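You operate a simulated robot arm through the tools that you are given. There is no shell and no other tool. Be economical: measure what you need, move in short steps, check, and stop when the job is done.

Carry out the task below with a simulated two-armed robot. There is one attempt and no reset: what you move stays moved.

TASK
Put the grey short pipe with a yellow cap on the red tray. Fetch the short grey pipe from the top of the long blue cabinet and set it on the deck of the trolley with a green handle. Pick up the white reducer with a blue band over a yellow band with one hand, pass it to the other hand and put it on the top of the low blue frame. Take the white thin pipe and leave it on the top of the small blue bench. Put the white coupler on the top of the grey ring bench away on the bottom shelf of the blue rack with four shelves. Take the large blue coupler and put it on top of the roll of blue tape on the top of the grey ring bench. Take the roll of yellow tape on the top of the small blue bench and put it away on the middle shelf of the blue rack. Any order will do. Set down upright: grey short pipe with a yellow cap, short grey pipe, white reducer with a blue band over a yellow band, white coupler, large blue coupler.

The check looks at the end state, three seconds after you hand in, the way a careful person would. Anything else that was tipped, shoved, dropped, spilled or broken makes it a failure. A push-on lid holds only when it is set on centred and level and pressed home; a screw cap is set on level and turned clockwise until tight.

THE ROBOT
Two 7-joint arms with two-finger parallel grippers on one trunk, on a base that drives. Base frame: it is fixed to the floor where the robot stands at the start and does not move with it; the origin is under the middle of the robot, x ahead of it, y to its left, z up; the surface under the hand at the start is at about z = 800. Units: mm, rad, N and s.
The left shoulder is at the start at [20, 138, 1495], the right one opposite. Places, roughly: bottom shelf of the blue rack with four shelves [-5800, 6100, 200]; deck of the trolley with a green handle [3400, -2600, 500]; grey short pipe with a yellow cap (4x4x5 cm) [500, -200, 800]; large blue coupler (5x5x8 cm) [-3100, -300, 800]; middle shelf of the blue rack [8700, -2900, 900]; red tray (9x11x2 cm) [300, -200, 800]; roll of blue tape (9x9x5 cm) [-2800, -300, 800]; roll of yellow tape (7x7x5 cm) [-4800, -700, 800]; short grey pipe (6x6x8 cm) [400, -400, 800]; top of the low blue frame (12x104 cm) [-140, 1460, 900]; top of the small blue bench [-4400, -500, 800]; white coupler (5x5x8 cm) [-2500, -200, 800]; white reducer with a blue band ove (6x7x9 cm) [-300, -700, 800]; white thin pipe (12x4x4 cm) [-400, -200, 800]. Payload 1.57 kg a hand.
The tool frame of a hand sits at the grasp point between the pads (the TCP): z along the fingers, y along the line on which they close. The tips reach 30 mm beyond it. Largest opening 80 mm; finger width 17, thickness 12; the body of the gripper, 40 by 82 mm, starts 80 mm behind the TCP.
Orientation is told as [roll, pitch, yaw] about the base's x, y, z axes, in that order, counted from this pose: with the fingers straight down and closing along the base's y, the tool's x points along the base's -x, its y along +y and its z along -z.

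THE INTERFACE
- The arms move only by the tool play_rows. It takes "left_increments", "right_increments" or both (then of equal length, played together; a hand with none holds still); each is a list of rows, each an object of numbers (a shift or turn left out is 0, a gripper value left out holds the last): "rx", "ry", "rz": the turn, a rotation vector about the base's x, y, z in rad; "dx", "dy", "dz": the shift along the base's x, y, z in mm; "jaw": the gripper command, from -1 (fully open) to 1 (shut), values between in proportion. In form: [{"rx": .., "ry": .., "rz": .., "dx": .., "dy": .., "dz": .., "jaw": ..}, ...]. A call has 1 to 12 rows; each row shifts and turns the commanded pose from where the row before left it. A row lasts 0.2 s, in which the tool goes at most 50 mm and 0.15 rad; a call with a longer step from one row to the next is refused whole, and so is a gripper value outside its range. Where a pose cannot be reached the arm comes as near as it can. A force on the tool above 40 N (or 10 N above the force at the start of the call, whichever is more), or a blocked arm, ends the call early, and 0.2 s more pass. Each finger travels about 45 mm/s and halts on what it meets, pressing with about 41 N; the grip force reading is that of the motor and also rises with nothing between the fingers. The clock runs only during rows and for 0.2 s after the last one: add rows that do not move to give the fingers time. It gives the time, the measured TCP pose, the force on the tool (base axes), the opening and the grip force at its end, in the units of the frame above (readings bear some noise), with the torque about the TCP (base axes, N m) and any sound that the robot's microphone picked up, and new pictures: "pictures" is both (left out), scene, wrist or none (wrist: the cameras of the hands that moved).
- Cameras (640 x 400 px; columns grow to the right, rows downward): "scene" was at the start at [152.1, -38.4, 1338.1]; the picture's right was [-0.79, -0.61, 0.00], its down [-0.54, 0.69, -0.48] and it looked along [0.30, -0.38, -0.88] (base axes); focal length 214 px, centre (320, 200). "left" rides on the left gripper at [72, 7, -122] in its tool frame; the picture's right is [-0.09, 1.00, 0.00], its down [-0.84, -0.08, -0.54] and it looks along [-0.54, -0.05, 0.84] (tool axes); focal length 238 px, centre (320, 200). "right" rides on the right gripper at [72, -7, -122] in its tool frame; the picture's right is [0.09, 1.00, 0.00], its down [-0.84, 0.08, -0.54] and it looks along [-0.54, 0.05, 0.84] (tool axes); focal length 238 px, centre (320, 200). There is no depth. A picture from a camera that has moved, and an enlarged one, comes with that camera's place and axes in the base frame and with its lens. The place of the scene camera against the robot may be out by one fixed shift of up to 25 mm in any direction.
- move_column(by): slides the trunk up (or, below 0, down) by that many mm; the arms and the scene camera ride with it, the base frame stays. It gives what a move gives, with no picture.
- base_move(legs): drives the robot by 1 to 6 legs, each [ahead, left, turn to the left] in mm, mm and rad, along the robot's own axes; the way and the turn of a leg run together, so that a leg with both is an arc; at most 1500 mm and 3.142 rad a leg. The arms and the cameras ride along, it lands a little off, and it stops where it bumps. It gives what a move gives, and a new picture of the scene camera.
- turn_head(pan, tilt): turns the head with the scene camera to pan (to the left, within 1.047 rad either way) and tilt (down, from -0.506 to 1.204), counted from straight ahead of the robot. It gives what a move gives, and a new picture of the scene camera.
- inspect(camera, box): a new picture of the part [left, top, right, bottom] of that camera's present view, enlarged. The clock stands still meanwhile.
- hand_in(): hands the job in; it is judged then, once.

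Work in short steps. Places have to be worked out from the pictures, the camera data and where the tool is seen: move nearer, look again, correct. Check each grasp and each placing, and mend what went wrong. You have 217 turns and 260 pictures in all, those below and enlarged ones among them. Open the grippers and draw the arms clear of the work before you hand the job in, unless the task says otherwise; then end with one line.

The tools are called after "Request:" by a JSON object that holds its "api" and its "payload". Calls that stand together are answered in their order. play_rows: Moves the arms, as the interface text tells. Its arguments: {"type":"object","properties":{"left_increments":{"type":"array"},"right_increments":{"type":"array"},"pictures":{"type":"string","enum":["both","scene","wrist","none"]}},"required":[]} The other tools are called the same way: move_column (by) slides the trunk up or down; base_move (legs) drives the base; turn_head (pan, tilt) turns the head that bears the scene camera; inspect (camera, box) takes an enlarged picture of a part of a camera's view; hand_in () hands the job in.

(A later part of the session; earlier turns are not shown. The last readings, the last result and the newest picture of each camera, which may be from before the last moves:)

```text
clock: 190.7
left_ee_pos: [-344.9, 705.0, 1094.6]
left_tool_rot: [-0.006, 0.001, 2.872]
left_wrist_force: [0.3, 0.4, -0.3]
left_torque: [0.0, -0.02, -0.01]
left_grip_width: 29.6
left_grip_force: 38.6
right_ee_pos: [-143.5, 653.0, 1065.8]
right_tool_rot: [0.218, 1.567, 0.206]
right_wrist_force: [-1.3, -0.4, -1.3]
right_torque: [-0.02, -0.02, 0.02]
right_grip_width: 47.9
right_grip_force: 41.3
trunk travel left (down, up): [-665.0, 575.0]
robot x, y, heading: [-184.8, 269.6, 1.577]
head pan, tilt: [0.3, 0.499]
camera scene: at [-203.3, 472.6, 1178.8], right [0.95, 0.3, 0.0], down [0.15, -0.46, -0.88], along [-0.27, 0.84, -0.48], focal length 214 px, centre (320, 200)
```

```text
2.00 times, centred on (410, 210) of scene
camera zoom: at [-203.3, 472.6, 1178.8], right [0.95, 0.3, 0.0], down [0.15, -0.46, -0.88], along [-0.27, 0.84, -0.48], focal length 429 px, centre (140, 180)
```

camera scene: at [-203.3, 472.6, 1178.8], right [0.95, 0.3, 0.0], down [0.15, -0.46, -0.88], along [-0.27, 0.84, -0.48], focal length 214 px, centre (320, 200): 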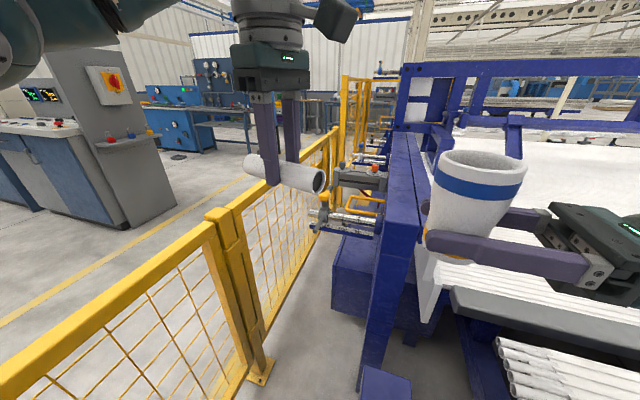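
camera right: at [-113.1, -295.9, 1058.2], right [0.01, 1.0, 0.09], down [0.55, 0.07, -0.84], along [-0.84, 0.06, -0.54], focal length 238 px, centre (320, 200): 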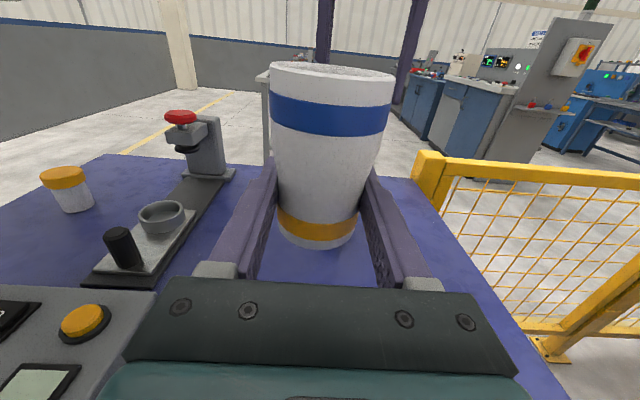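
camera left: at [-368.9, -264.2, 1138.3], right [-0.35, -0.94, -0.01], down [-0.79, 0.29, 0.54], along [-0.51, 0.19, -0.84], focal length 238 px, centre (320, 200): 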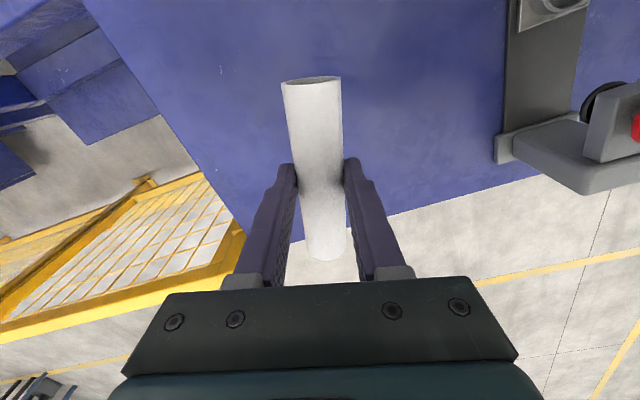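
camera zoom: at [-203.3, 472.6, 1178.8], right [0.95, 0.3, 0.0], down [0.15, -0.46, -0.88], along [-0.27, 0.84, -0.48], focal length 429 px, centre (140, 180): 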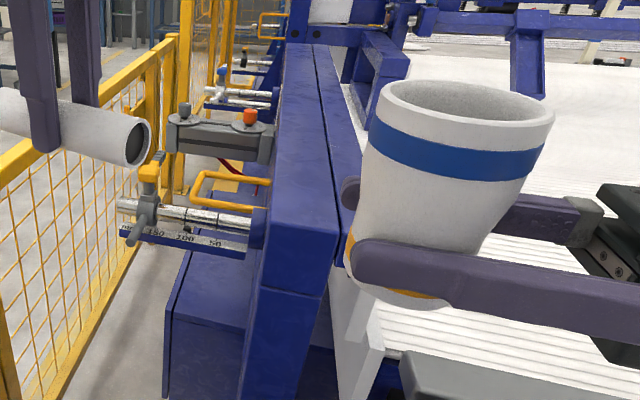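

The top spans roughly x -190…-70 from y≈900 on. I drive on toward it in small legs.

Request:
{"api": "base_move", "payload": {"legs": [[150, 0, 0]]}}

Request:
{"api": "base_move", "payload": {"legs": [[120, 0, 0]]}}

```text
clock: 192.1
left_ee_pos: [-348.8, 853.3, 1095.3]
left_tool_rot: [-0.005, 0.001, 2.877]
left_wrist_force: [-0.1, 0.4, 1.1]
left_torque: [-0.02, 0.02, -0.01]
left_grip_width: 29.8
left_grip_force: 38.8
right_ee_pos: [-147.0, 802.6, 1066.4]
right_tool_rot: [0.112, 1.567, 0.102]
right_wrist_force: [-0.1, 0.7, -1.4]
right_torque: [0.02, -0.02, 0.0]
right_grip_width: 47.6
right_grip_force: 41.1
trunk travel left (down, up): [-665.0, 575.0]
robot x, y, heading: [-187.0, 422.6, 1.585]
head pan, tilt: [0.3, 0.499]
camera scene: at [-205.6, 621.3, 1178.8], right [0.95, 0.31, 0.0], down [0.15, -0.46, -0.88], along [-0.27, 0.84, -0.48], focal length 214 px, centre (320, 200)
```

scene: 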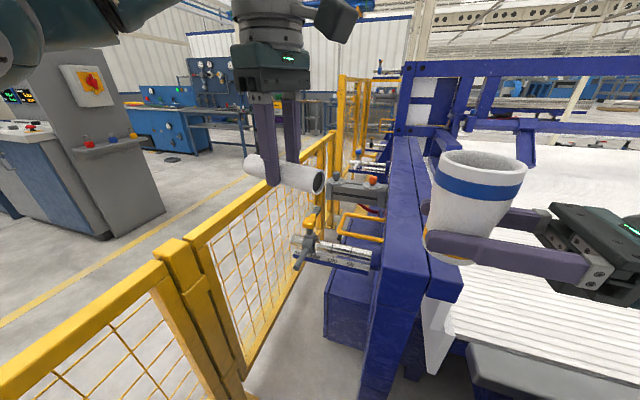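

```text
clock: 193.3
left_ee_pos: [-351.0, 970.0, 1095.1]
left_tool_rot: [-0.004, 0.001, 2.879]
left_wrist_force: [1.4, -0.1, 0.2]
left_torque: [0.02, -0.04, 0.01]
left_grip_width: 29.7
left_grip_force: 38.8
right_ee_pos: [-148.4, 920.5, 1066.0]
right_tool_rot: [-0.043, 1.568, -0.051]
right_wrist_force: [0.2, 0.4, -1.3]
right_torque: [-0.01, 0.0, -0.02]
right_grip_width: 47.9
right_grip_force: 40.9
trunk travel left (down, up): [-665.0, 575.0]
robot x, y, heading: [-188.9, 539.6, 1.586]
head pan, tilt: [0.3, 0.499]
camera scene: at [-207.6, 739.4, 1178.8], right [0.95, 0.31, 0.0], down [0.15, -0.46, -0.88], along [-0.27, 0.83, -0.48], focal length 214 px, centre (320, 200)
```

scene: 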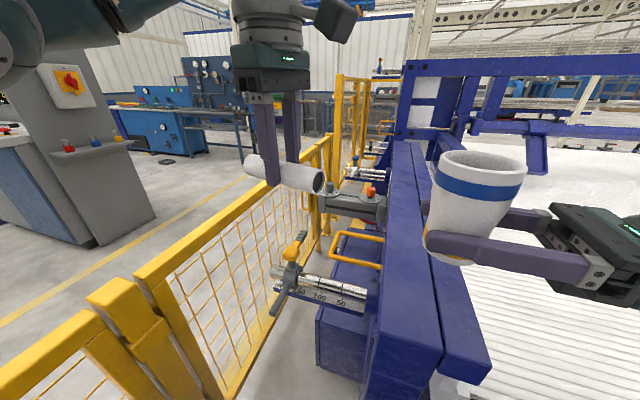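

The frame top's left beam spans x≈-190…-110 from y≈910. I drive 80 more and lower the trunk by 115.

Request:
{"api": "base_move", "payload": {"legs": [[85, 0, 0]]}}

Request:
{"api": "move_column", "payload": {"by": -115}}

Request:
{"api": "turn_head", "payload": {"pan": 0.1, "tilt": 0.7}}

```text
clock: 194.4
left_ee_pos: [-350.9, 1056.6, 1094.4]
left_tool_rot: [-0.006, 0.001, 2.878]
left_wrist_force: [0.3, 1.6, -1.2]
left_torque: [0.04, 0.01, -0.02]
left_grip_width: 29.7
left_grip_force: 38.9
right_ee_pos: [-149.2, 1005.3, 1066.4]
right_tool_rot: [-0.186, 1.567, -0.195]
right_wrist_force: [0.8, 0.5, -0.9]
right_torque: [0.02, -0.01, 0.0]
right_grip_width: 47.7
right_grip_force: 40.6
trunk travel left (down, up): [-665.0, 575.0]
robot x, y, heading: [-189.8, 625.1, 1.582]
head pan, tilt: [0.3, 0.499]
camera scene: at [-208.7, 825.2, 1178.8], right [0.95, 0.31, 0.0], down [0.15, -0.46, -0.88], along [-0.27, 0.83, -0.48], focal length 214 px, centre (320, 200)
```

scene: 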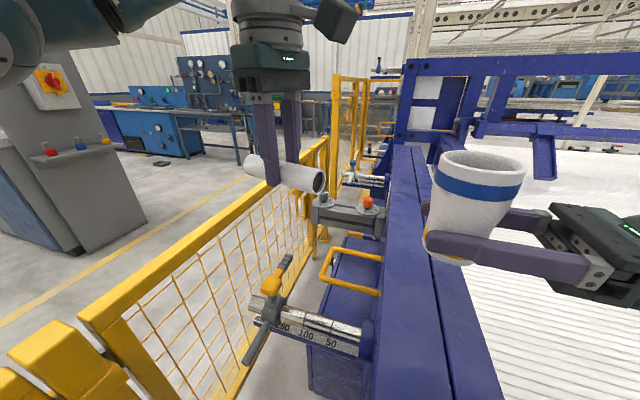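

```text
clock: 195.8
left_ee_pos: [-351.0, 1055.9, 979.2]
left_tool_rot: [-0.006, -0.001, 2.878]
left_wrist_force: [0.2, 0.2, -0.2]
left_torque: [0.01, -0.01, 0.03]
left_grip_width: 30.0
left_grip_force: 39.4
right_ee_pos: [-149.2, 1005.7, 950.6]
right_tool_rot: [-0.183, 1.567, -0.191]
right_wrist_force: [1.0, 0.6, -0.4]
right_torque: [0.06, -0.01, 0.02]
right_grip_width: 47.7
right_grip_force: 40.8
trunk travel left (down, up): [-550.0, 690.0]
robot x, y, heading: [-191.5, 626.3, 1.582]
head pan, tilt: [0.3, 0.499]
```

```text
clock: 196.6
left_ee_pos: [-351.7, 1055.8, 979.8]
left_tool_rot: [-0.007, 0.0, 2.879]
left_wrist_force: [0.5, 0.0, -0.4]
left_torque: [0.01, -0.01, 0.0]
left_grip_width: 29.5
left_grip_force: 39.0
right_ee_pos: [-149.7, 1006.4, 951.1]
right_tool_rot: [-0.23, 1.568, -0.24]
right_wrist_force: [0.0, -1.1, -0.7]
right_torque: [0.01, 0.0, 0.01]
right_grip_width: 47.7
right_grip_force: 41.2
trunk travel left (down, up): [-550.0, 690.0]
robot x, y, heading: [-190.2, 628.4, 1.589]
head pan, tilt: [0.099, 0.7]
camera scene: at [-190.2, 823.0, 1046.2], right [0.99, 0.11, 0.0], down [0.07, -0.64, -0.77], along [-0.09, 0.76, -0.64], focal length 214 px, centre (320, 200)
```

scene: 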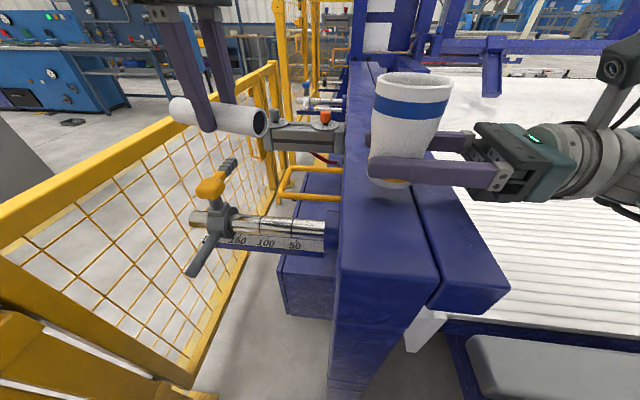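

The reducer is over the left beam. I shift it 8 mm left and lower until contact.

Request:
{"api": "play_rows", "payload": {"right_increments": [{"dx": -8}, {"dz": -8}, {"dz": -4}, {"dz": -2.5}, {"dz": -2.5}, {}], "pictures": "none"}}

Request:
{"api": "inspect", "payload": {"camera": "scene", "box": [320, 60, 520, 240]}}

```text
clock: 197.7
left_ee_pos: [-351.2, 1055.6, 979.4]
left_tool_rot: [-0.005, 0.001, 2.878]
left_wrist_force: [-0.9, -0.3, 0.0]
left_torque: [0.04, -0.02, -0.03]
left_grip_width: 30.0
left_grip_force: 39.4
right_ee_pos: [-155.6, 1007.2, 941.6]
right_tool_rot: [2.604, 1.561, 2.601]
right_wrist_force: [2.3, -6.5, 13.3]
right_torque: [-0.51, -1.39, -0.56]
right_grip_width: 47.6
right_grip_force: 41.5
trunk travel left (down, up): [-550.0, 690.0]
robot x, y, heading: [-195.3, 629.6, 1.586]
head pan, tilt: [0.099, 0.7]
stopped in row 5 (right hand): the force on the tool passed its limit at 46 N (the readings are from after the stop); the commanded pose is now the measured one
```

```text
2.22 times, centred on (420, 150) of scene
camera zoom: at [-189.5, 822.4, 1046.0], right [0.99, 0.11, 0.0], down [0.07, -0.64, -0.76], along [-0.09, 0.76, -0.64], focal length 477 px, centre (98, 311)
```

zoom: 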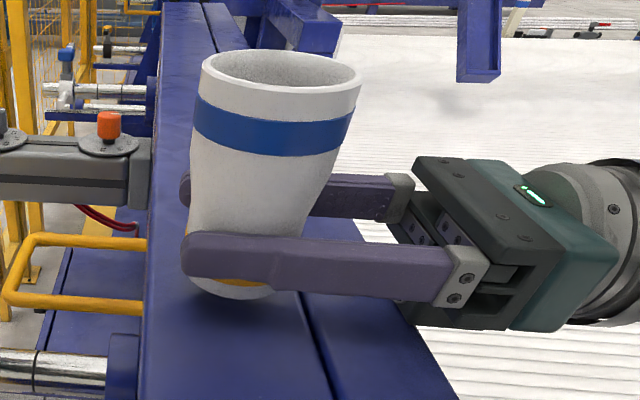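

Contact made, and the footprint is wholly on the left beam. I ease up 1 mm, open and withdraw the hand along +x.

Request:
{"api": "play_rows", "payload": {"right_increments": [{"dz": 1}, {}, {"jaw": -0.4}, {}, {}, {"jaw": -1}, {}], "pictures": "scene"}}

```text
clock: 199.3
left_ee_pos: [-351.0, 1055.8, 979.5]
left_tool_rot: [-0.005, 0.001, 2.878]
left_wrist_force: [0.3, -0.1, -0.7]
left_torque: [0.02, 0.0, 0.03]
left_grip_width: 29.5
left_grip_force: 38.8
right_ee_pos: [-157.4, 1006.8, 942.0]
right_tool_rot: [2.529, 1.562, 2.525]
right_wrist_force: [2.0, -5.5, 14.9]
right_torque: [-0.5, -1.43, -0.5]
right_grip_width: 80.1
right_grip_force: 0.0
trunk travel left (down, up): [-550.0, 690.0]
robot x, y, heading: [-190.7, 624.6, 1.585]
head pan, tilt: [0.099, 0.7]
camera scene: at [-189.6, 822.8, 1046.2], right [0.99, 0.11, 0.0], down [0.07, -0.64, -0.76], along [-0.09, 0.76, -0.64], focal length 214 px, centre (320, 200)
```

scene: 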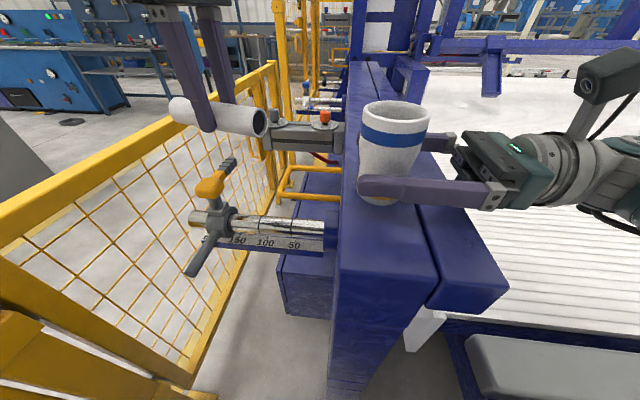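

The gripper body, not the reducer, had touched; the reducer settled a few mm. I check that it stands upright.

Request:
{"api": "inspect", "payload": {"camera": "scene", "box": [320, 60, 520, 240]}}

```text
2.22 times, centred on (420, 150) of scene
camera zoom: at [-189.6, 822.8, 1046.2], right [0.99, 0.11, 0.0], down [0.07, -0.64, -0.76], along [-0.09, 0.76, -0.64], focal length 477 px, centre (98, 311)
```

zoom: 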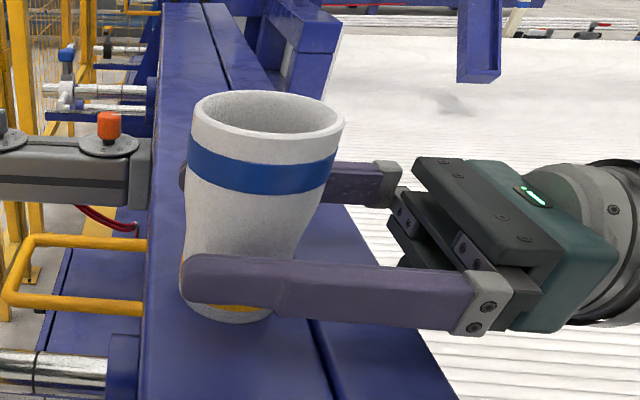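

It stands upright on the beam. The open fingers clear its rim by some 8 mm each side, so I raise the hand straight up.

Request:
{"api": "play_rows", "payload": {"right_increments": [{"dz": 5}, {"dz": 10}, {"dz": 10}, {"dz": 20}, {"dz": 20}, {"dz": 25}, {"dz": 25}, {}], "pictures": "both"}}

```text
clock: 201.1
left_ee_pos: [-351.6, 1055.6, 978.9]
left_tool_rot: [-0.005, 0.001, 2.878]
left_wrist_force: [0.0, -0.1, -0.3]
left_torque: [0.0, 0.01, 0.01]
left_grip_width: 29.4
left_grip_force: 38.9
right_ee_pos: [-155.5, 1006.5, 1057.8]
right_tool_rot: [2.648, 1.563, 2.644]
right_wrist_force: [-0.2, -0.4, -0.2]
right_torque: [0.02, 0.02, -0.03]
right_grip_width: 80.0
right_grip_force: 0.0
trunk travel left (down, up): [-550.0, 690.0]
robot x, y, heading: [-192.8, 625.2, 1.584]
head pan, tilt: [0.099, 0.7]
camera scene: at [-190.2, 822.8, 1046.1], right [0.99, 0.11, 0.0], down [0.07, -0.64, -0.76], along [-0.09, 0.76, -0.64], focal length 214 px, centre (320, 200)
camera right: at [-35.7, 998.8, 1128.3], right [0.01, 1.0, 0.1], down [0.54, 0.08, -0.84], along [-0.84, 0.06, -0.53], focal length 238 px, centre (320, 200)
```

scene: 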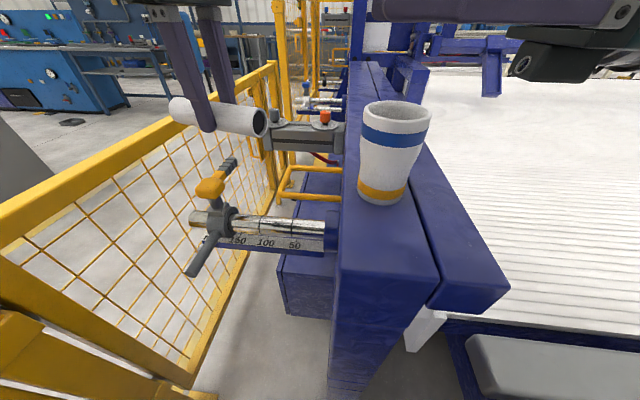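
right: 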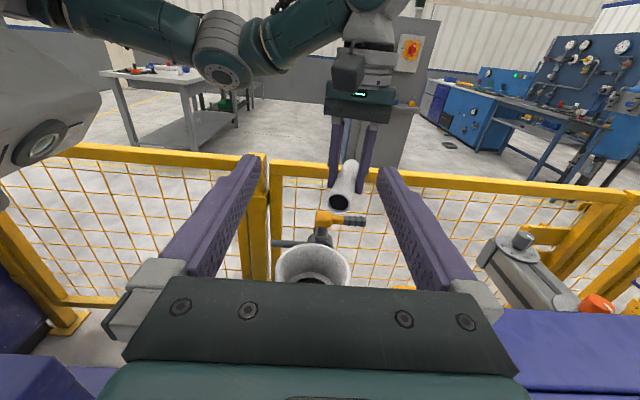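

The reducer stands on the low blue frame. I raise the trunk and back out to the aisle, then travel left (-x) toward the benches.

Request:
{"api": "move_column", "payload": {"by": 130}}

Request:
{"api": "base_move", "payload": {"legs": [[-1500, 0, 0], [-750, 0, 0]]}}

Request:
{"api": "turn_head", "payload": {"pan": 0.7, "tilt": 0.35}}

```text
clock: 202.6
left_ee_pos: [-352.3, 1054.8, 1109.5]
left_tool_rot: [-0.007, -0.001, 2.878]
left_wrist_force: [0.5, 0.9, -0.9]
left_torque: [-0.02, 0.0, 0.03]
left_grip_width: 29.4
left_grip_force: 39.1
right_ee_pos: [-157.8, 1006.6, 1188.8]
right_tool_rot: [2.587, 1.563, 2.582]
right_wrist_force: [-0.1, 0.0, -0.1]
right_torque: [0.03, 0.03, -0.04]
right_grip_width: 80.1
right_grip_force: 0.0
trunk travel left (down, up): [-680.0, 560.0]
robot x, y, heading: [-192.8, 626.1, 1.584]
head pan, tilt: [0.099, 0.7]
```

```text
clock: 213.9
left_ee_pos: [-338.3, -1225.4, 1109.0]
left_tool_rot: [-0.005, 0.0, 2.874]
left_wrist_force: [0.6, 0.3, -1.1]
left_torque: [0.02, 0.0, 0.0]
left_grip_width: 29.7
left_grip_force: 39.5
right_ee_pos: [-143.0, -1275.4, 1187.9]
right_tool_rot: [2.56, 1.562, 2.55]
right_wrist_force: [0.4, -0.5, -0.6]
right_torque: [0.0, 0.02, 0.0]
right_grip_width: 80.1
right_grip_force: 0.0
trunk travel left (down, up): [-680.0, 560.0]
robot x, y, heading: [-179.5, -1659.2, 1.581]
head pan, tilt: [0.099, 0.7]
camera scene: at [-177.4, -1459.2, 1176.1], right [0.99, 0.11, 0.0], down [0.07, -0.64, -0.76], along [-0.08, 0.76, -0.64], focal length 214 px, centre (320, 200)
```

scene: 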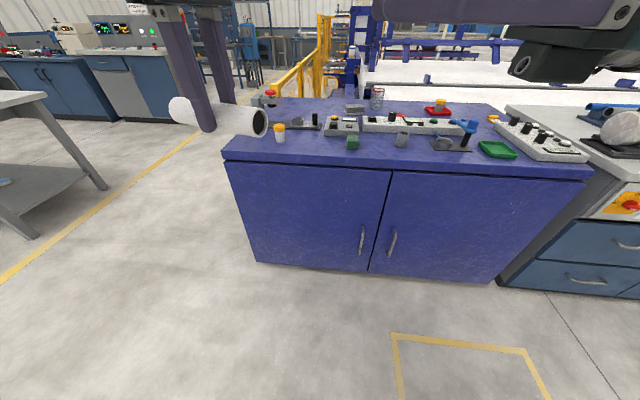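

```text
clock: 214.9
left_ee_pos: [-337.3, -1225.2, 1110.7]
left_tool_rot: [-0.005, -0.001, 2.875]
left_wrist_force: [0.0, -0.4, -0.8]
left_torque: [0.0, -0.04, 0.0]
left_grip_width: 29.7
left_grip_force: 39.4
right_ee_pos: [-143.2, -1274.5, 1187.2]
right_tool_rot: [2.561, 1.561, 2.553]
right_wrist_force: [-0.3, 0.1, 1.0]
right_torque: [0.01, 0.01, -0.01]
right_grip_width: 80.2
right_grip_force: 0.1
trunk travel left (down, up): [-680.0, 560.0]
robot x, y, heading: [-179.7, -1655.6, 1.577]
head pan, tilt: [0.7, 0.351]
camera scene: at [-228.7, -1473.0, 1207.5], right [0.76, 0.65, 0.0], down [0.22, -0.26, -0.94], along [-0.61, 0.71, -0.34], focal length 214 px, centre (320, 200)
```

scene: 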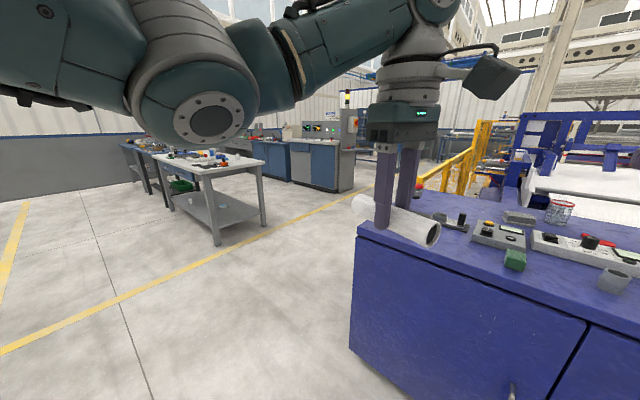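

All things on the cabinet are as they were. I turn the right hand back to vertical.

Request:
{"api": "play_rows", "payload": {"right_increments": [{"ry": -0.142, "dx": 14}, {"ry": -0.142, "dx": 14}, {"ry": -0.142, "dx": 14}, {"ry": -0.142, "dx": 14}, {"ry": -0.142, "dx": 14}, {"ry": -0.142, "dx": 14}, {"ry": -0.142, "dx": 14}, {"ry": -0.142, "dx": 14}, {"ry": -0.142, "dx": 14}, {"ry": -0.142, "dx": 14}, {"ry": -0.142, "dx": 14}, {}], "pictures": "none"}}

Request:
{"api": "play_rows", "payload": {"right_increments": [{"rz": 0.142}, {"rz": 0.142}, {"rz": 0.142}, {"rz": 0.142}, {"rz": 0.142}, {"rz": 0.142}, {"rz": 0.142}, {"rz": 0.142}, {"rz": 0.142}, {"rz": 0.142}, {"rz": 0.142}, {}], "pictures": "none"}}

Request:
{"api": "base_move", "payload": {"legs": [[0, 1500, 0], [0, 900, 0]]}}

```text
clock: 217.5
left_ee_pos: [-338.2, -1225.2, 1109.9]
left_tool_rot: [-0.005, 0.0, 2.875]
left_wrist_force: [-1.0, 0.3, 0.4]
left_torque: [-0.01, 0.04, 0.0]
left_grip_width: 29.5
left_grip_force: 39.4
right_ee_pos: [11.5, -1274.9, 1187.5]
right_tool_rot: [0.009, 0.013, 0.002]
right_wrist_force: [-0.2, -0.2, 0.2]
right_torque: [-0.03, 0.0, 0.02]
right_grip_width: 80.0
right_grip_force: 0.0
trunk travel left (down, up): [-680.0, 560.0]
robot x, y, heading: [-181.3, -1658.7, 1.583]
head pan, tilt: [0.7, 0.351]
```

```text
clock: 220.1
left_ee_pos: [-338.2, -1225.2, 1109.1]
left_tool_rot: [-0.004, 0.0, 2.874]
left_wrist_force: [-0.2, 0.0, -0.8]
left_torque: [0.0, -0.01, -0.01]
left_grip_width: 29.7
left_grip_force: 39.3
right_ee_pos: [10.8, -1274.5, 1187.3]
right_tool_rot: [0.009, 0.015, 1.569]
right_wrist_force: [-0.4, -0.5, -0.5]
right_torque: [0.01, -0.01, -0.02]
right_grip_width: 79.8
right_grip_force: 0.1
trunk travel left (down, up): [-680.0, 560.0]
robot x, y, heading: [-179.0, -1656.5, 1.584]
head pan, tilt: [0.7, 0.351]
```

```text
clock: 231.8
left_ee_pos: [-2734.4, -1267.9, 1108.8]
left_tool_rot: [-0.005, 0.0, 2.874]
left_wrist_force: [0.6, 0.8, 0.2]
left_torque: [-0.03, 0.02, -0.02]
left_grip_width: 29.5
left_grip_force: 39.5
right_ee_pos: [-2384.3, -1317.6, 1187.1]
right_tool_rot: [0.009, 0.015, 1.566]
right_wrist_force: [-0.3, 0.5, 0.0]
right_torque: [-0.04, 0.03, -0.02]
right_grip_width: 80.0
right_grip_force: 0.1
trunk travel left (down, up): [-680.0, 560.0]
robot x, y, heading: [-2575.9, -1700.1, 1.584]
head pan, tilt: [0.7, 0.351]
camera scene: at [-2625.4, -1515.8, 1207.5], right [0.76, 0.65, 0.0], down [0.22, -0.26, -0.94], along [-0.61, 0.71, -0.34], focal length 214 px, centre (320, 200)
```

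scene: 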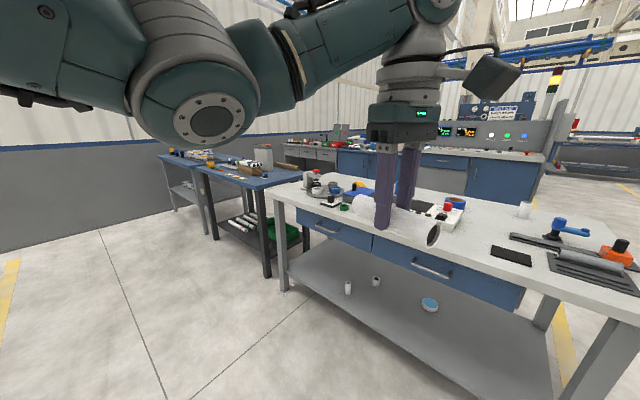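

The small blue bench is next along the row. I drive there.

Request:
{"api": "base_move", "payload": {"legs": [[0, 1500, 0], [0, 230, 0]]}}

Request:
{"api": "turn_head", "payload": {"pan": 0.0, "tilt": 0.6}}

```text
clock: 240.5
left_ee_pos: [-4433.2, -1261.6, 1109.8]
left_tool_rot: [-0.005, 0.0, 2.854]
left_wrist_force: [0.0, 0.0, -0.6]
left_torque: [0.02, 0.0, 0.02]
left_grip_width: 29.4
left_grip_force: 39.6
right_ee_pos: [-4084.7, -1318.6, 1186.2]
right_tool_rot: [0.008, 0.016, 1.55]
right_wrist_force: [0.3, 0.6, 1.2]
right_torque: [0.03, 0.02, 0.0]
right_grip_width: 80.0
right_grip_force: 0.1
trunk travel left (down, up): [-680.0, 560.0]
robot x, y, heading: [-4284.9, -1697.3, 1.565]
head pan, tilt: [0.7, 0.351]
camera scene: at [-4329.1, -1512.4, 1207.5], right [0.77, 0.64, 0.0], down [0.22, -0.26, -0.94], along [-0.6, 0.72, -0.34], focal length 214 px, centre (320, 200)
```

scene: 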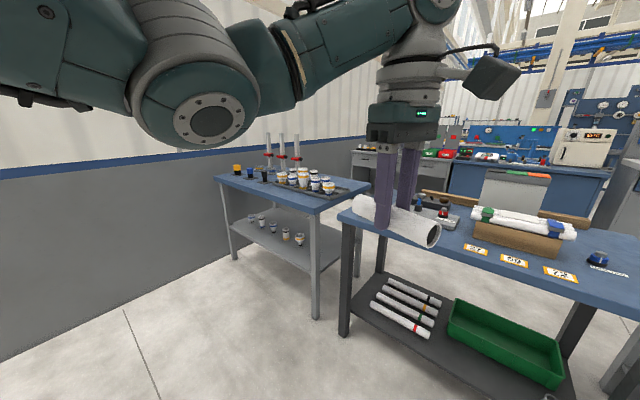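

```text
clock: 241.6
left_ee_pos: [-4433.2, -1263.5, 1109.6]
left_tool_rot: [-0.006, 0.0, 2.856]
left_wrist_force: [-0.1, -0.2, -0.8]
left_torque: [-0.02, -0.02, 0.0]
left_grip_width: 29.7
left_grip_force: 39.4
right_ee_pos: [-4086.0, -1319.2, 1187.2]
right_tool_rot: [0.009, 0.015, 1.55]
right_wrist_force: [0.5, -0.3, 0.3]
right_torque: [-0.02, -0.01, 0.0]
right_grip_width: 80.0
right_grip_force: 0.0
trunk travel left (down, up): [-680.0, 560.0]
robot x, y, heading: [-4280.6, -1695.4, 1.566]
head pan, tilt: [0.0, 0.6]
camera scene: at [-4269.1, -1495.7, 1184.8], right [1.0, -0.01, 0.0], down [0.0, -0.56, -0.83], along [0.01, 0.83, -0.56], focal length 214 px, centre (320, 200)
```

scene: 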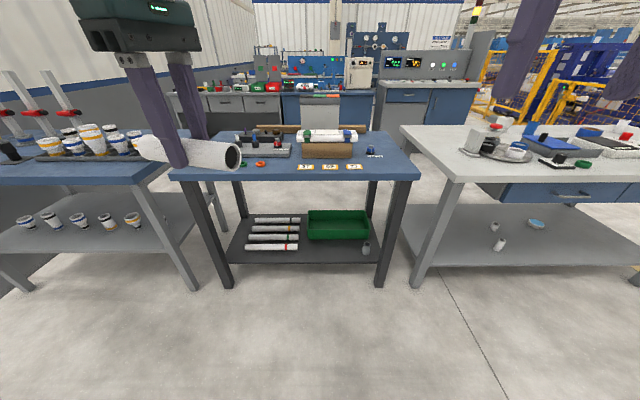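

This is the small blue bench (front edge y≈-780, x≈-4810…-3910). I drive closer to view its top.

Request:
{"api": "base_move", "payload": {"legs": [[320, 330, 0]]}}

Request:
{"api": "play_rows", "payload": {"left_increments": [{"dx": 0, "dz": 20}, {}], "pictures": "wrist"}}

```text
clock: 244.3
left_ee_pos: [-4763.4, -944.7, 1109.5]
left_tool_rot: [-0.004, -0.001, 2.859]
left_wrist_force: [-0.2, 0.8, 0.1]
left_torque: [0.03, -0.01, 0.02]
left_grip_width: 29.9
left_grip_force: 38.8
right_ee_pos: [-4414.3, -998.4, 1187.2]
right_tool_rot: [0.008, 0.016, 1.553]
right_wrist_force: [-0.5, 0.3, 0.2]
right_torque: [0.01, -0.02, 0.02]
right_grip_width: 79.8
right_grip_force: 0.0
trunk travel left (down, up): [-680.0, 560.0]
robot x, y, heading: [-4610.4, -1371.7, 1.564]
head pan, tilt: [0.0, 0.6]
camera scene: at [-4597.3, -1176.6, 1184.8], right [1.0, 0.0, 0.0], down [0.0, -0.56, -0.83], along [0.0, 0.83, -0.56], focal length 214 px, centre (320, 200)
```

scene: 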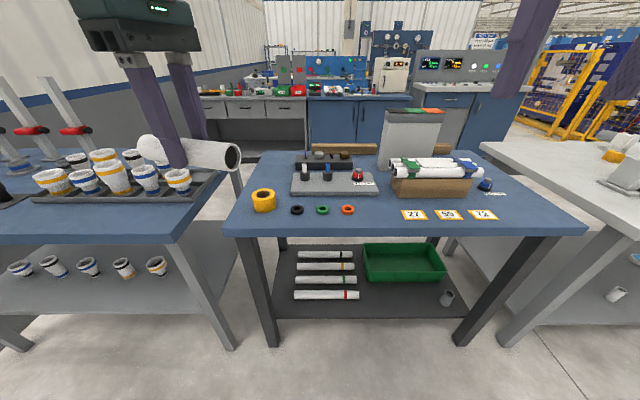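

```text
clock: 244.9
left_ee_pos: [-4763.6, -944.2, 1128.3]
left_tool_rot: [-0.006, 0.0, 2.86]
left_wrist_force: [0.8, 0.3, -0.6]
left_torque: [-0.01, 0.02, 0.03]
left_grip_width: 29.7
left_grip_force: 39.0
right_ee_pos: [-4415.5, -999.3, 1187.5]
right_tool_rot: [0.008, 0.016, 1.552]
right_wrist_force: [-0.8, 0.3, 0.3]
right_torque: [-0.03, 0.0, 0.01]
right_grip_width: 80.1
right_grip_force: 0.0
trunk travel left (down, up): [-680.0, 560.0]
robot x, y, heading: [-4606.2, -1378.5, 1.569]
head pan, tilt: [0.0, 0.6]
camera left: at [-4695.8, -971.5, 1251.7], right [-0.37, -0.93, 0.0], down [-0.78, 0.3, 0.54], along [-0.5, 0.2, -0.84], focal length 238 px, centre (320, 200)
```

left: 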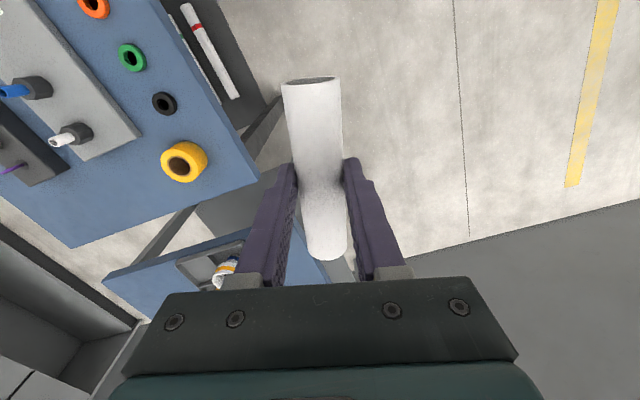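

The tape roll is near (-4766,-665), and there is a free spot for the pipe around (-4430,-680). I turn the left hand so the pipe lies along y, and drive to that spot.

Request:
{"api": "play_rows", "payload": {"left_increments": [{"rz": -0.142}, {"rz": -0.142}, {"rz": -0.142}, {"rz": -0.142}, {"rz": -0.142}, {"rz": -0.142}, {"rz": -0.142}, {"rz": -0.142}, {"rz": -0.142}, {}], "pictures": "none"}}

Request:
{"api": "base_move", "payload": {"legs": [[0, -320, 0], [250, 0, 0]]}}

Request:
{"api": "turn_head", "payload": {"pan": 0.0, "tilt": 0.8}}

```text
clock: 247.1
left_ee_pos: [-4762.9, -945.0, 1129.5]
left_tool_rot: [-0.004, -0.001, 1.58]
left_wrist_force: [0.0, -0.1, -0.2]
left_torque: [-0.02, 0.02, -0.02]
left_grip_width: 29.7
left_grip_force: 38.7
right_ee_pos: [-4415.4, -998.9, 1186.9]
right_tool_rot: [0.008, 0.017, 1.553]
right_wrist_force: [-0.4, -0.2, 0.2]
right_torque: [0.03, -0.01, 0.0]
right_grip_width: 80.0
right_grip_force: 0.1
trunk travel left (down, up): [-680.0, 560.0]
robot x, y, heading: [-4612.1, -1379.9, 1.567]
head pan, tilt: [0.0, 0.6]
```

```text
clock: 250.7
left_ee_pos: [-4438.9, -697.5, 1129.9]
left_tool_rot: [-0.004, -0.001, 1.579]
left_wrist_force: [0.2, -0.4, -0.7]
left_torque: [-0.01, 0.01, 0.01]
left_grip_width: 29.5
left_grip_force: 39.2
right_ee_pos: [-4090.4, -753.0, 1185.9]
right_tool_rot: [0.009, 0.016, 1.552]
right_wrist_force: [-0.7, -0.2, -0.3]
right_torque: [0.0, -0.01, -0.04]
right_grip_width: 80.0
right_grip_force: 0.0
trunk travel left (down, up): [-680.0, 560.0]
robot x, y, heading: [-4289.6, -1130.2, 1.563]
head pan, tilt: [0.0, 0.6]
camera scene: at [-4273.9, -929.0, 1184.8], right [1.0, -0.01, 0.0], down [0.0, -0.56, -0.83], along [0.01, 0.83, -0.56], focal length 214 px, centre (320, 200)
```

scene: 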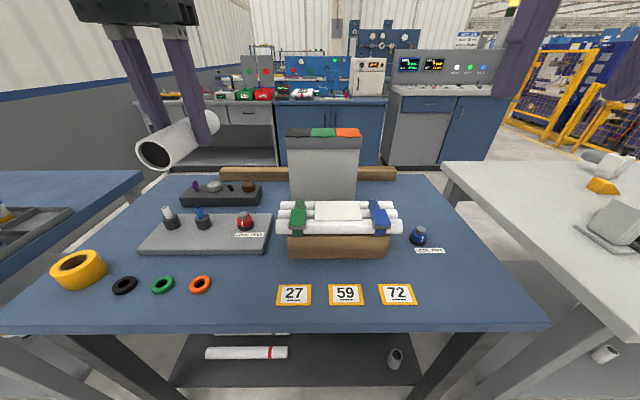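

```text
clock: 251.4
left_ee_pos: [-4437.7, -697.2, 1129.8]
left_tool_rot: [-0.004, 0.0, 1.58]
left_wrist_force: [0.0, 0.4, -0.2]
left_torque: [-0.01, -0.01, -0.02]
left_grip_width: 29.7
left_grip_force: 39.4
right_ee_pos: [-4090.8, -752.3, 1185.6]
right_tool_rot: [0.009, 0.015, 1.551]
right_wrist_force: [0.7, 0.1, -0.1]
right_torque: [-0.02, 0.0, -0.01]
right_grip_width: 80.1
right_grip_force: 0.0
trunk travel left (down, up): [-680.0, 560.0]
robot x, y, heading: [-4288.1, -1132.8, 1.564]
head pan, tilt: [0.0, 0.799]
camera scene: at [-4273.9, -936.7, 1167.9], right [1.0, -0.01, 0.0], down [0.0, -0.72, -0.7], along [0.0, 0.7, -0.72], focal length 214 px, centre (320, 200)
```

scene: 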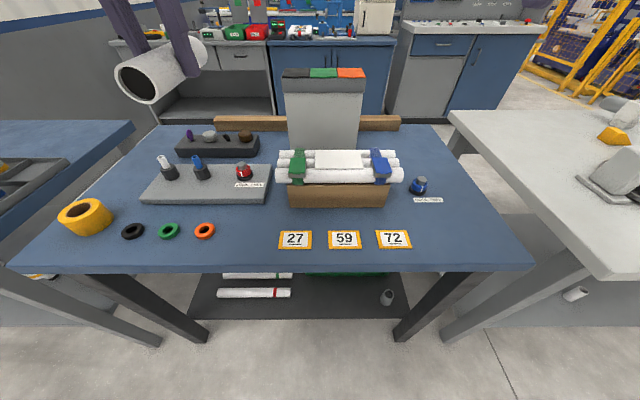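

The gap for the pipe is centred near (-4447,-675). I lower the trunk and move the left hand there.

Request:
{"api": "move_column", "payload": {"by": -180}}

Request:
{"api": "play_rows", "payload": {"left_increments": [{"dx": -9, "dy": 22}, {"dz": -30}, {"dz": -30}, {}], "pictures": "both"}}

```text
clock: 253.4
left_ee_pos: [-4438.8, -696.3, 948.2]
left_tool_rot: [-0.004, 0.0, 1.581]
left_wrist_force: [0.3, -0.2, -0.7]
left_torque: [0.01, 0.04, -0.01]
left_grip_width: 29.6
left_grip_force: 39.1
right_ee_pos: [-4091.4, -751.8, 1007.4]
right_tool_rot: [0.008, 0.017, 1.551]
right_wrist_force: [0.6, -0.4, 0.4]
right_torque: [0.01, 0.0, -0.02]
right_grip_width: 79.9
right_grip_force: 0.1
trunk travel left (down, up): [-500.0, 740.0]
robot x, y, heading: [-4284.5, -1130.2, 1.564]
head pan, tilt: [0.0, 0.799]
```

```text
clock: 254.4
left_ee_pos: [-4448.8, -675.5, 888.8]
left_tool_rot: [-0.006, 0.001, 1.58]
left_wrist_force: [-0.9, -0.1, -0.2]
left_torque: [0.0, -0.02, -0.03]
left_grip_width: 29.5
left_grip_force: 38.9
right_ee_pos: [-4090.9, -750.4, 1006.9]
right_tool_rot: [0.01, 0.016, 1.553]
right_wrist_force: [0.5, -0.8, -0.8]
right_torque: [-0.02, -0.04, -0.01]
right_grip_width: 79.8
right_grip_force: 0.1
trunk travel left (down, up): [-500.0, 740.0]
robot x, y, heading: [-4284.1, -1132.6, 1.564]
head pan, tilt: [0.0, 0.799]
camera scene: at [-4273.9, -936.7, 987.9], right [1.0, -0.01, 0.0], down [0.0, -0.72, -0.7], along [0.0, 0.7, -0.72], focal length 214 px, centre (320, 200)
camera left: at [-4455.1, -748.1, 1011.4], right [-1.0, 0.08, -0.01], down [0.07, 0.84, 0.54], along [0.05, 0.54, -0.84], focal length 238 px, centre (320, 200)
```

scene: 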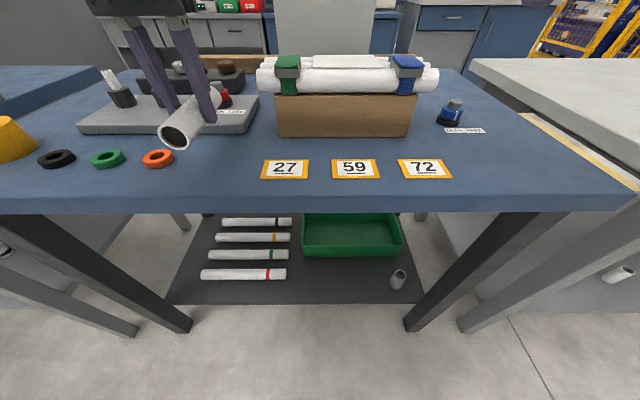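
left: 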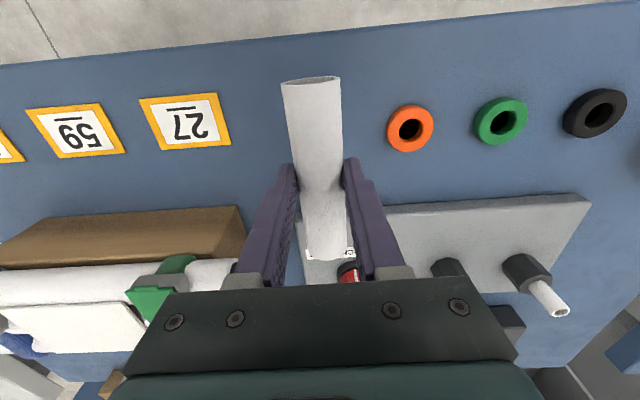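

The spot is clear. I lower toward the bench top and find contact.

Request:
{"api": "play_rows", "payload": {"left_increments": [{"dy": 5, "dz": -25}, {"dz": -17}, {"dz": -4}, {"dz": -3}, {"dz": -2}, {"dz": -2}, {}], "pictures": "scene"}}

```text
clock: 256.0
left_ee_pos: [-4446.9, -670.9, 837.6]
left_tool_rot: [-0.003, 0.001, 1.58]
left_wrist_force: [0.2, -0.3, -0.2]
left_torque: [0.01, 0.0, 0.0]
left_grip_width: 29.6
left_grip_force: 39.5
right_ee_pos: [-4089.9, -752.7, 1006.7]
right_tool_rot: [0.009, 0.014, 1.551]
right_wrist_force: [0.0, -1.0, -0.8]
right_torque: [0.01, 0.0, -0.01]
right_grip_width: 80.3
right_grip_force: 0.1
trunk travel left (down, up): [-500.0, 740.0]
robot x, y, heading: [-4287.3, -1132.2, 1.565]
head pan, tilt: [0.0, 0.799]
camera scene: at [-4273.9, -936.8, 987.9], right [1.0, -0.01, 0.0], down [0.0, -0.72, -0.7], along [0.0, 0.7, -0.72], focal length 214 px, centre (320, 200)
```

scene: 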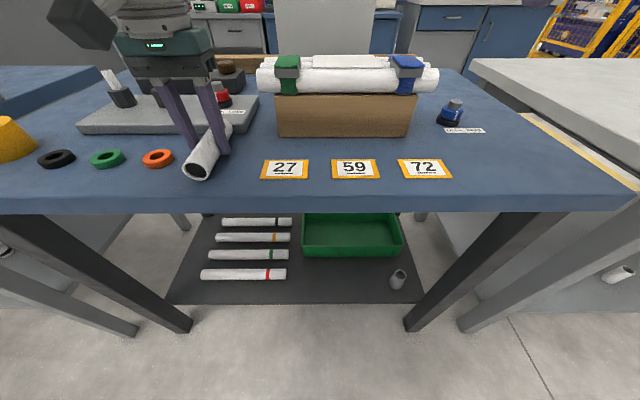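

Request:
{"api": "play_rows", "payload": {"left_increments": [{"dz": -2}, {"dz": -2}, {"dz": -2}, {"dz": -2}, {}], "pictures": "none"}}

Request:
{"api": "inspect", "payload": {"camera": "scene", "box": [130, 70, 290, 210]}}

```text
clock: 257.2
left_ee_pos: [-4447.4, -668.1, 831.4]
left_tool_rot: [-0.006, -0.004, 1.576]
left_wrist_force: [3.4, -9.3, 35.7]
left_torque: [-0.13, -0.08, 0.0]
left_grip_width: 29.7
left_grip_force: 39.1
right_ee_pos: [-4089.9, -750.7, 1007.0]
right_tool_rot: [0.008, 0.014, 1.551]
right_wrist_force: [-0.3, 0.0, 0.1]
right_torque: [0.02, 0.02, 0.0]
right_grip_width: 79.9
right_grip_force: 0.0
trunk travel left (down, up): [-500.0, 740.0]
robot x, y, heading: [-4285.6, -1129.6, 1.565]
head pan, tilt: [0.0, 0.799]
```

```text
2.86 times, centred on (210, 140) of scene
camera zoom: at [-4274.4, -935.4, 988.3], right [1.0, -0.01, 0.0], down [0.0, -0.72, -0.7], along [0.0, 0.7, -0.72], focal length 613 px, centre (634, 371)
```

zoom: 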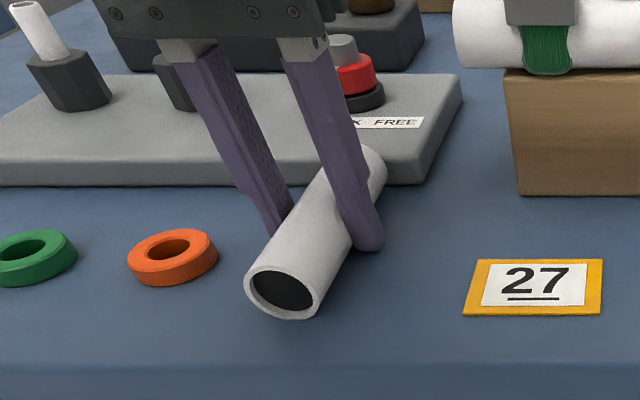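

Contact at the bench top. I relieve, open and rise.

Request:
{"api": "play_rows", "payload": {"left_increments": [{"dz": 2}, {}, {"jaw": -0.3}, {}, {}, {"dz": 15}, {"dz": 30}, {"dz": 40, "jaw": -1}, {"dz": 30}, {}], "pictures": "scene"}}

```text
clock: 259.4
left_ee_pos: [-4448.5, -669.2, 947.3]
left_tool_rot: [-0.005, -0.001, 1.579]
left_wrist_force: [0.2, -0.6, 0.3]
left_torque: [0.04, -0.01, -0.03]
left_grip_width: 80.3
left_grip_force: 0.1
right_ee_pos: [-4090.6, -751.0, 1006.7]
right_tool_rot: [0.009, 0.014, 1.552]
right_wrist_force: [0.2, 0.3, 0.4]
right_torque: [-0.03, 0.01, 0.02]
right_grip_width: 80.1
right_grip_force: 0.0
trunk travel left (down, up): [-500.0, 740.0]
robot x, y, heading: [-4287.6, -1131.4, 1.568]
head pan, tilt: [0.0, 0.799]
camera scene: at [-4273.8, -936.8, 987.9], right [1.0, -0.01, 0.0], down [0.0, -0.72, -0.7], along [0.0, 0.7, -0.72], focal length 214 px, centre (320, 200)
```

scene: 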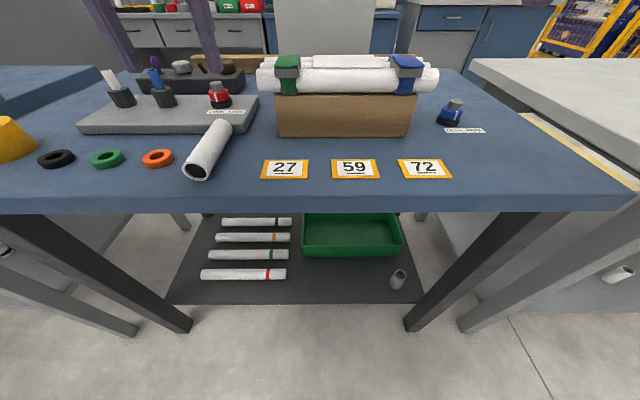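

The thin pipe lies on the bench. I drive left so the left hand comes over the yellow tape.

Request:
{"api": "base_move", "payload": {"legs": [[0, 318, 0]]}}

Request:
{"api": "play_rows", "payload": {"left_increments": [{"dz": 10}, {}], "pictures": "wrist"}}

```text
clock: 261.6
left_ee_pos: [-4772.5, -670.1, 946.7]
left_tool_rot: [-0.006, 0.001, 1.586]
left_wrist_force: [-0.4, 0.9, 0.4]
left_torque: [-0.02, -0.02, 0.0]
left_grip_width: 80.1
left_grip_force: 0.0
right_ee_pos: [-4412.7, -748.8, 1006.1]
right_tool_rot: [0.009, 0.016, 1.559]
right_wrist_force: [0.3, 0.2, 0.1]
right_torque: [0.03, -0.05, 0.02]
right_grip_width: 80.1
right_grip_force: 0.0
trunk travel left (down, up): [-500.0, 740.0]
robot x, y, heading: [-4608.3, -1129.9, 1.566]
head pan, tilt: [0.0, 0.799]
camera scene: at [-4595.3, -935.9, 987.9], right [1.0, 0.0, 0.0], down [0.0, -0.72, -0.7], along [0.0, 0.7, -0.72], focal length 214 px, centre (320, 200)
```

scene: 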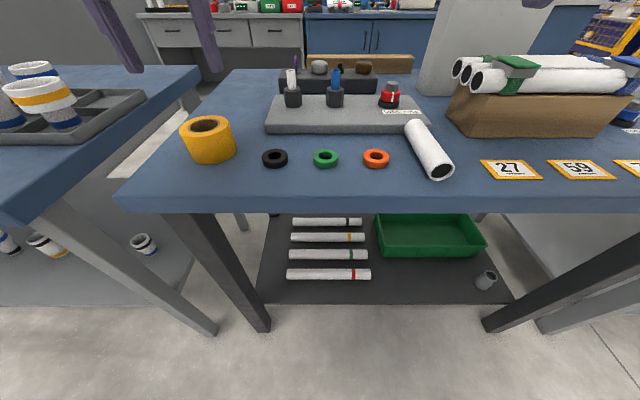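

```text
clock: 262.1
left_ee_pos: [-4772.0, -669.4, 954.5]
left_tool_rot: [-0.005, -0.001, 1.586]
left_wrist_force: [-0.6, -0.8, -0.1]
left_torque: [0.0, 0.02, -0.04]
left_grip_width: 79.7
left_grip_force: 0.0
right_ee_pos: [-4414.0, -749.5, 1006.6]
right_tool_rot: [0.009, 0.014, 1.558]
right_wrist_force: [0.2, -0.1, 0.5]
right_torque: [-0.04, 0.02, -0.01]
right_grip_width: 79.8
right_grip_force: 0.1
trunk travel left (down, up): [-500.0, 740.0]
robot x, y, heading: [-4609.1, -1127.7, 1.577]
head pan, tilt: [0.0, 0.799]
camera left: at [-4778.2, -742.5, 1079.0], right [-1.0, 0.08, -0.01], down [0.06, 0.84, 0.54], along [0.05, 0.54, -0.84], focal length 238 px, centre (320, 200)
```

left: 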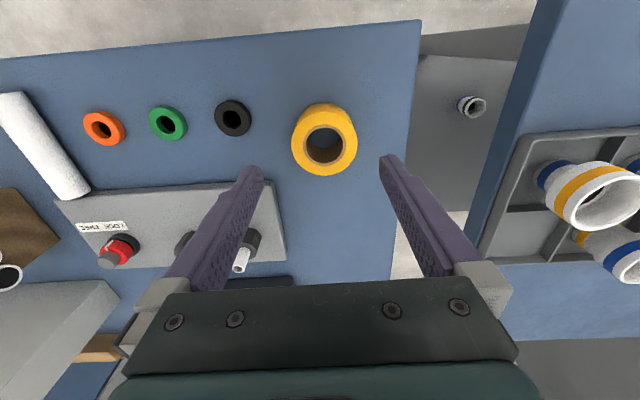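

The roll's centre is about (-4775,-662), diameter about 66. I align, descend to 890 and check.

Request:
{"api": "play_rows", "payload": {"left_increments": [{"dx": -3, "dy": 7}, {"dz": -35}, {"dz": -30}, {}], "pictures": "wrist"}}

```text
clock: 263.1
left_ee_pos: [-4773.7, -663.7, 890.5]
left_tool_rot: [-0.007, 0.0, 1.587]
left_wrist_force: [0.2, 1.0, -0.2]
left_torque: [0.01, 0.01, -0.01]
left_grip_width: 80.4
left_grip_force: 0.1
right_ee_pos: [-4413.5, -750.1, 1007.8]
right_tool_rot: [0.011, 0.016, 1.556]
right_wrist_force: [0.4, -0.3, -0.8]
right_torque: [0.01, -0.01, -0.02]
right_grip_width: 79.9
right_grip_force: 0.0
trunk travel left (down, up): [-500.0, 740.0]
robot x, y, heading: [-4609.1, -1128.2, 1.573]
head pan, tilt: [0.0, 0.799]
camera left: at [-4780.5, -736.5, 1013.5], right [-1.0, 0.08, -0.01], down [0.06, 0.84, 0.54], along [0.05, 0.54, -0.84], focal length 238 px, centre (320, 200)
```

left: 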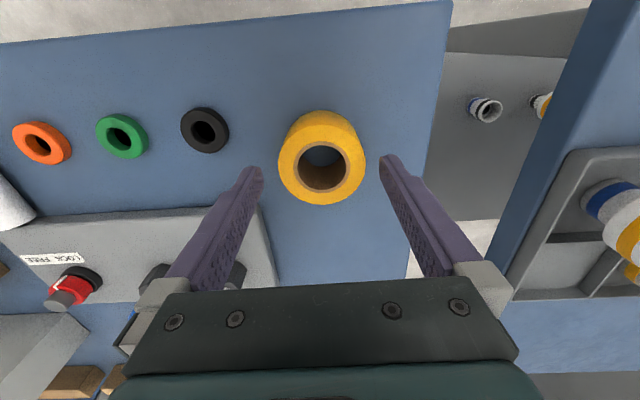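

Well centred. I descend, close and lift.

Request:
{"api": "play_rows", "payload": {"left_increments": [{"dy": 3, "dz": -20}, {"dz": -20}, {"dz": -12}, {}, {"jaw": 1}, {}, {}, {}, {"dz": 20}, {"dz": 40}, {"dz": 40}], "pictures": "both"}}

```text
clock: 265.6
left_ee_pos: [-4774.1, -662.0, 941.1]
left_tool_rot: [-0.004, -0.001, 1.587]
left_wrist_force: [-0.1, 0.0, -1.1]
left_torque: [0.04, -0.01, 0.02]
left_grip_width: 66.4
left_grip_force: 41.1
right_ee_pos: [-4413.0, -748.6, 1008.0]
right_tool_rot: [0.008, 0.017, 1.559]
right_wrist_force: [0.3, -0.8, -0.4]
right_torque: [0.0, -0.02, -0.03]
right_grip_width: 80.2
right_grip_force: 0.1
trunk travel left (down, up): [-500.0, 740.0]
robot x, y, heading: [-4608.0, -1130.9, 1.576]
head pan, tilt: [0.0, 0.799]
camera scene: at [-4595.1, -935.8, 987.9], right [1.0, 0.0, 0.0], down [0.0, -0.72, -0.7], along [0.0, 0.7, -0.72], focal length 214 px, centre (320, 200)
camera left: at [-4780.6, -734.3, 1064.4], right [-1.0, 0.08, -0.01], down [0.06, 0.84, 0.54], along [0.05, 0.54, -0.84], focal length 238 px, centre (320, 200)
```

scene: 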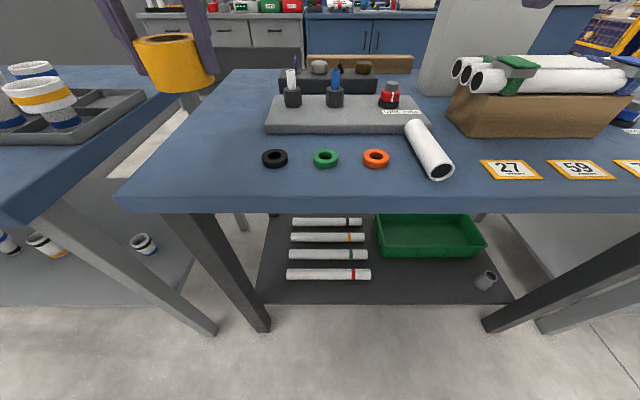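
left: 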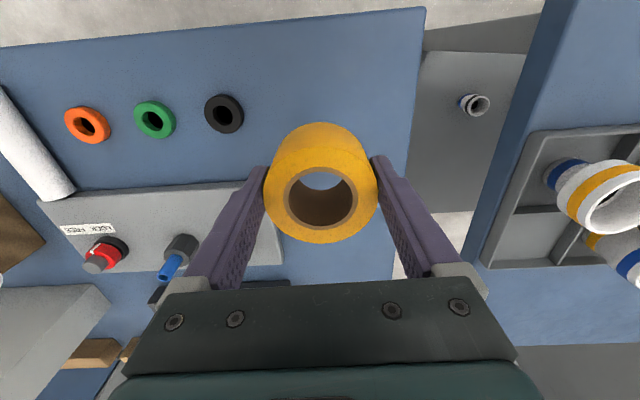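

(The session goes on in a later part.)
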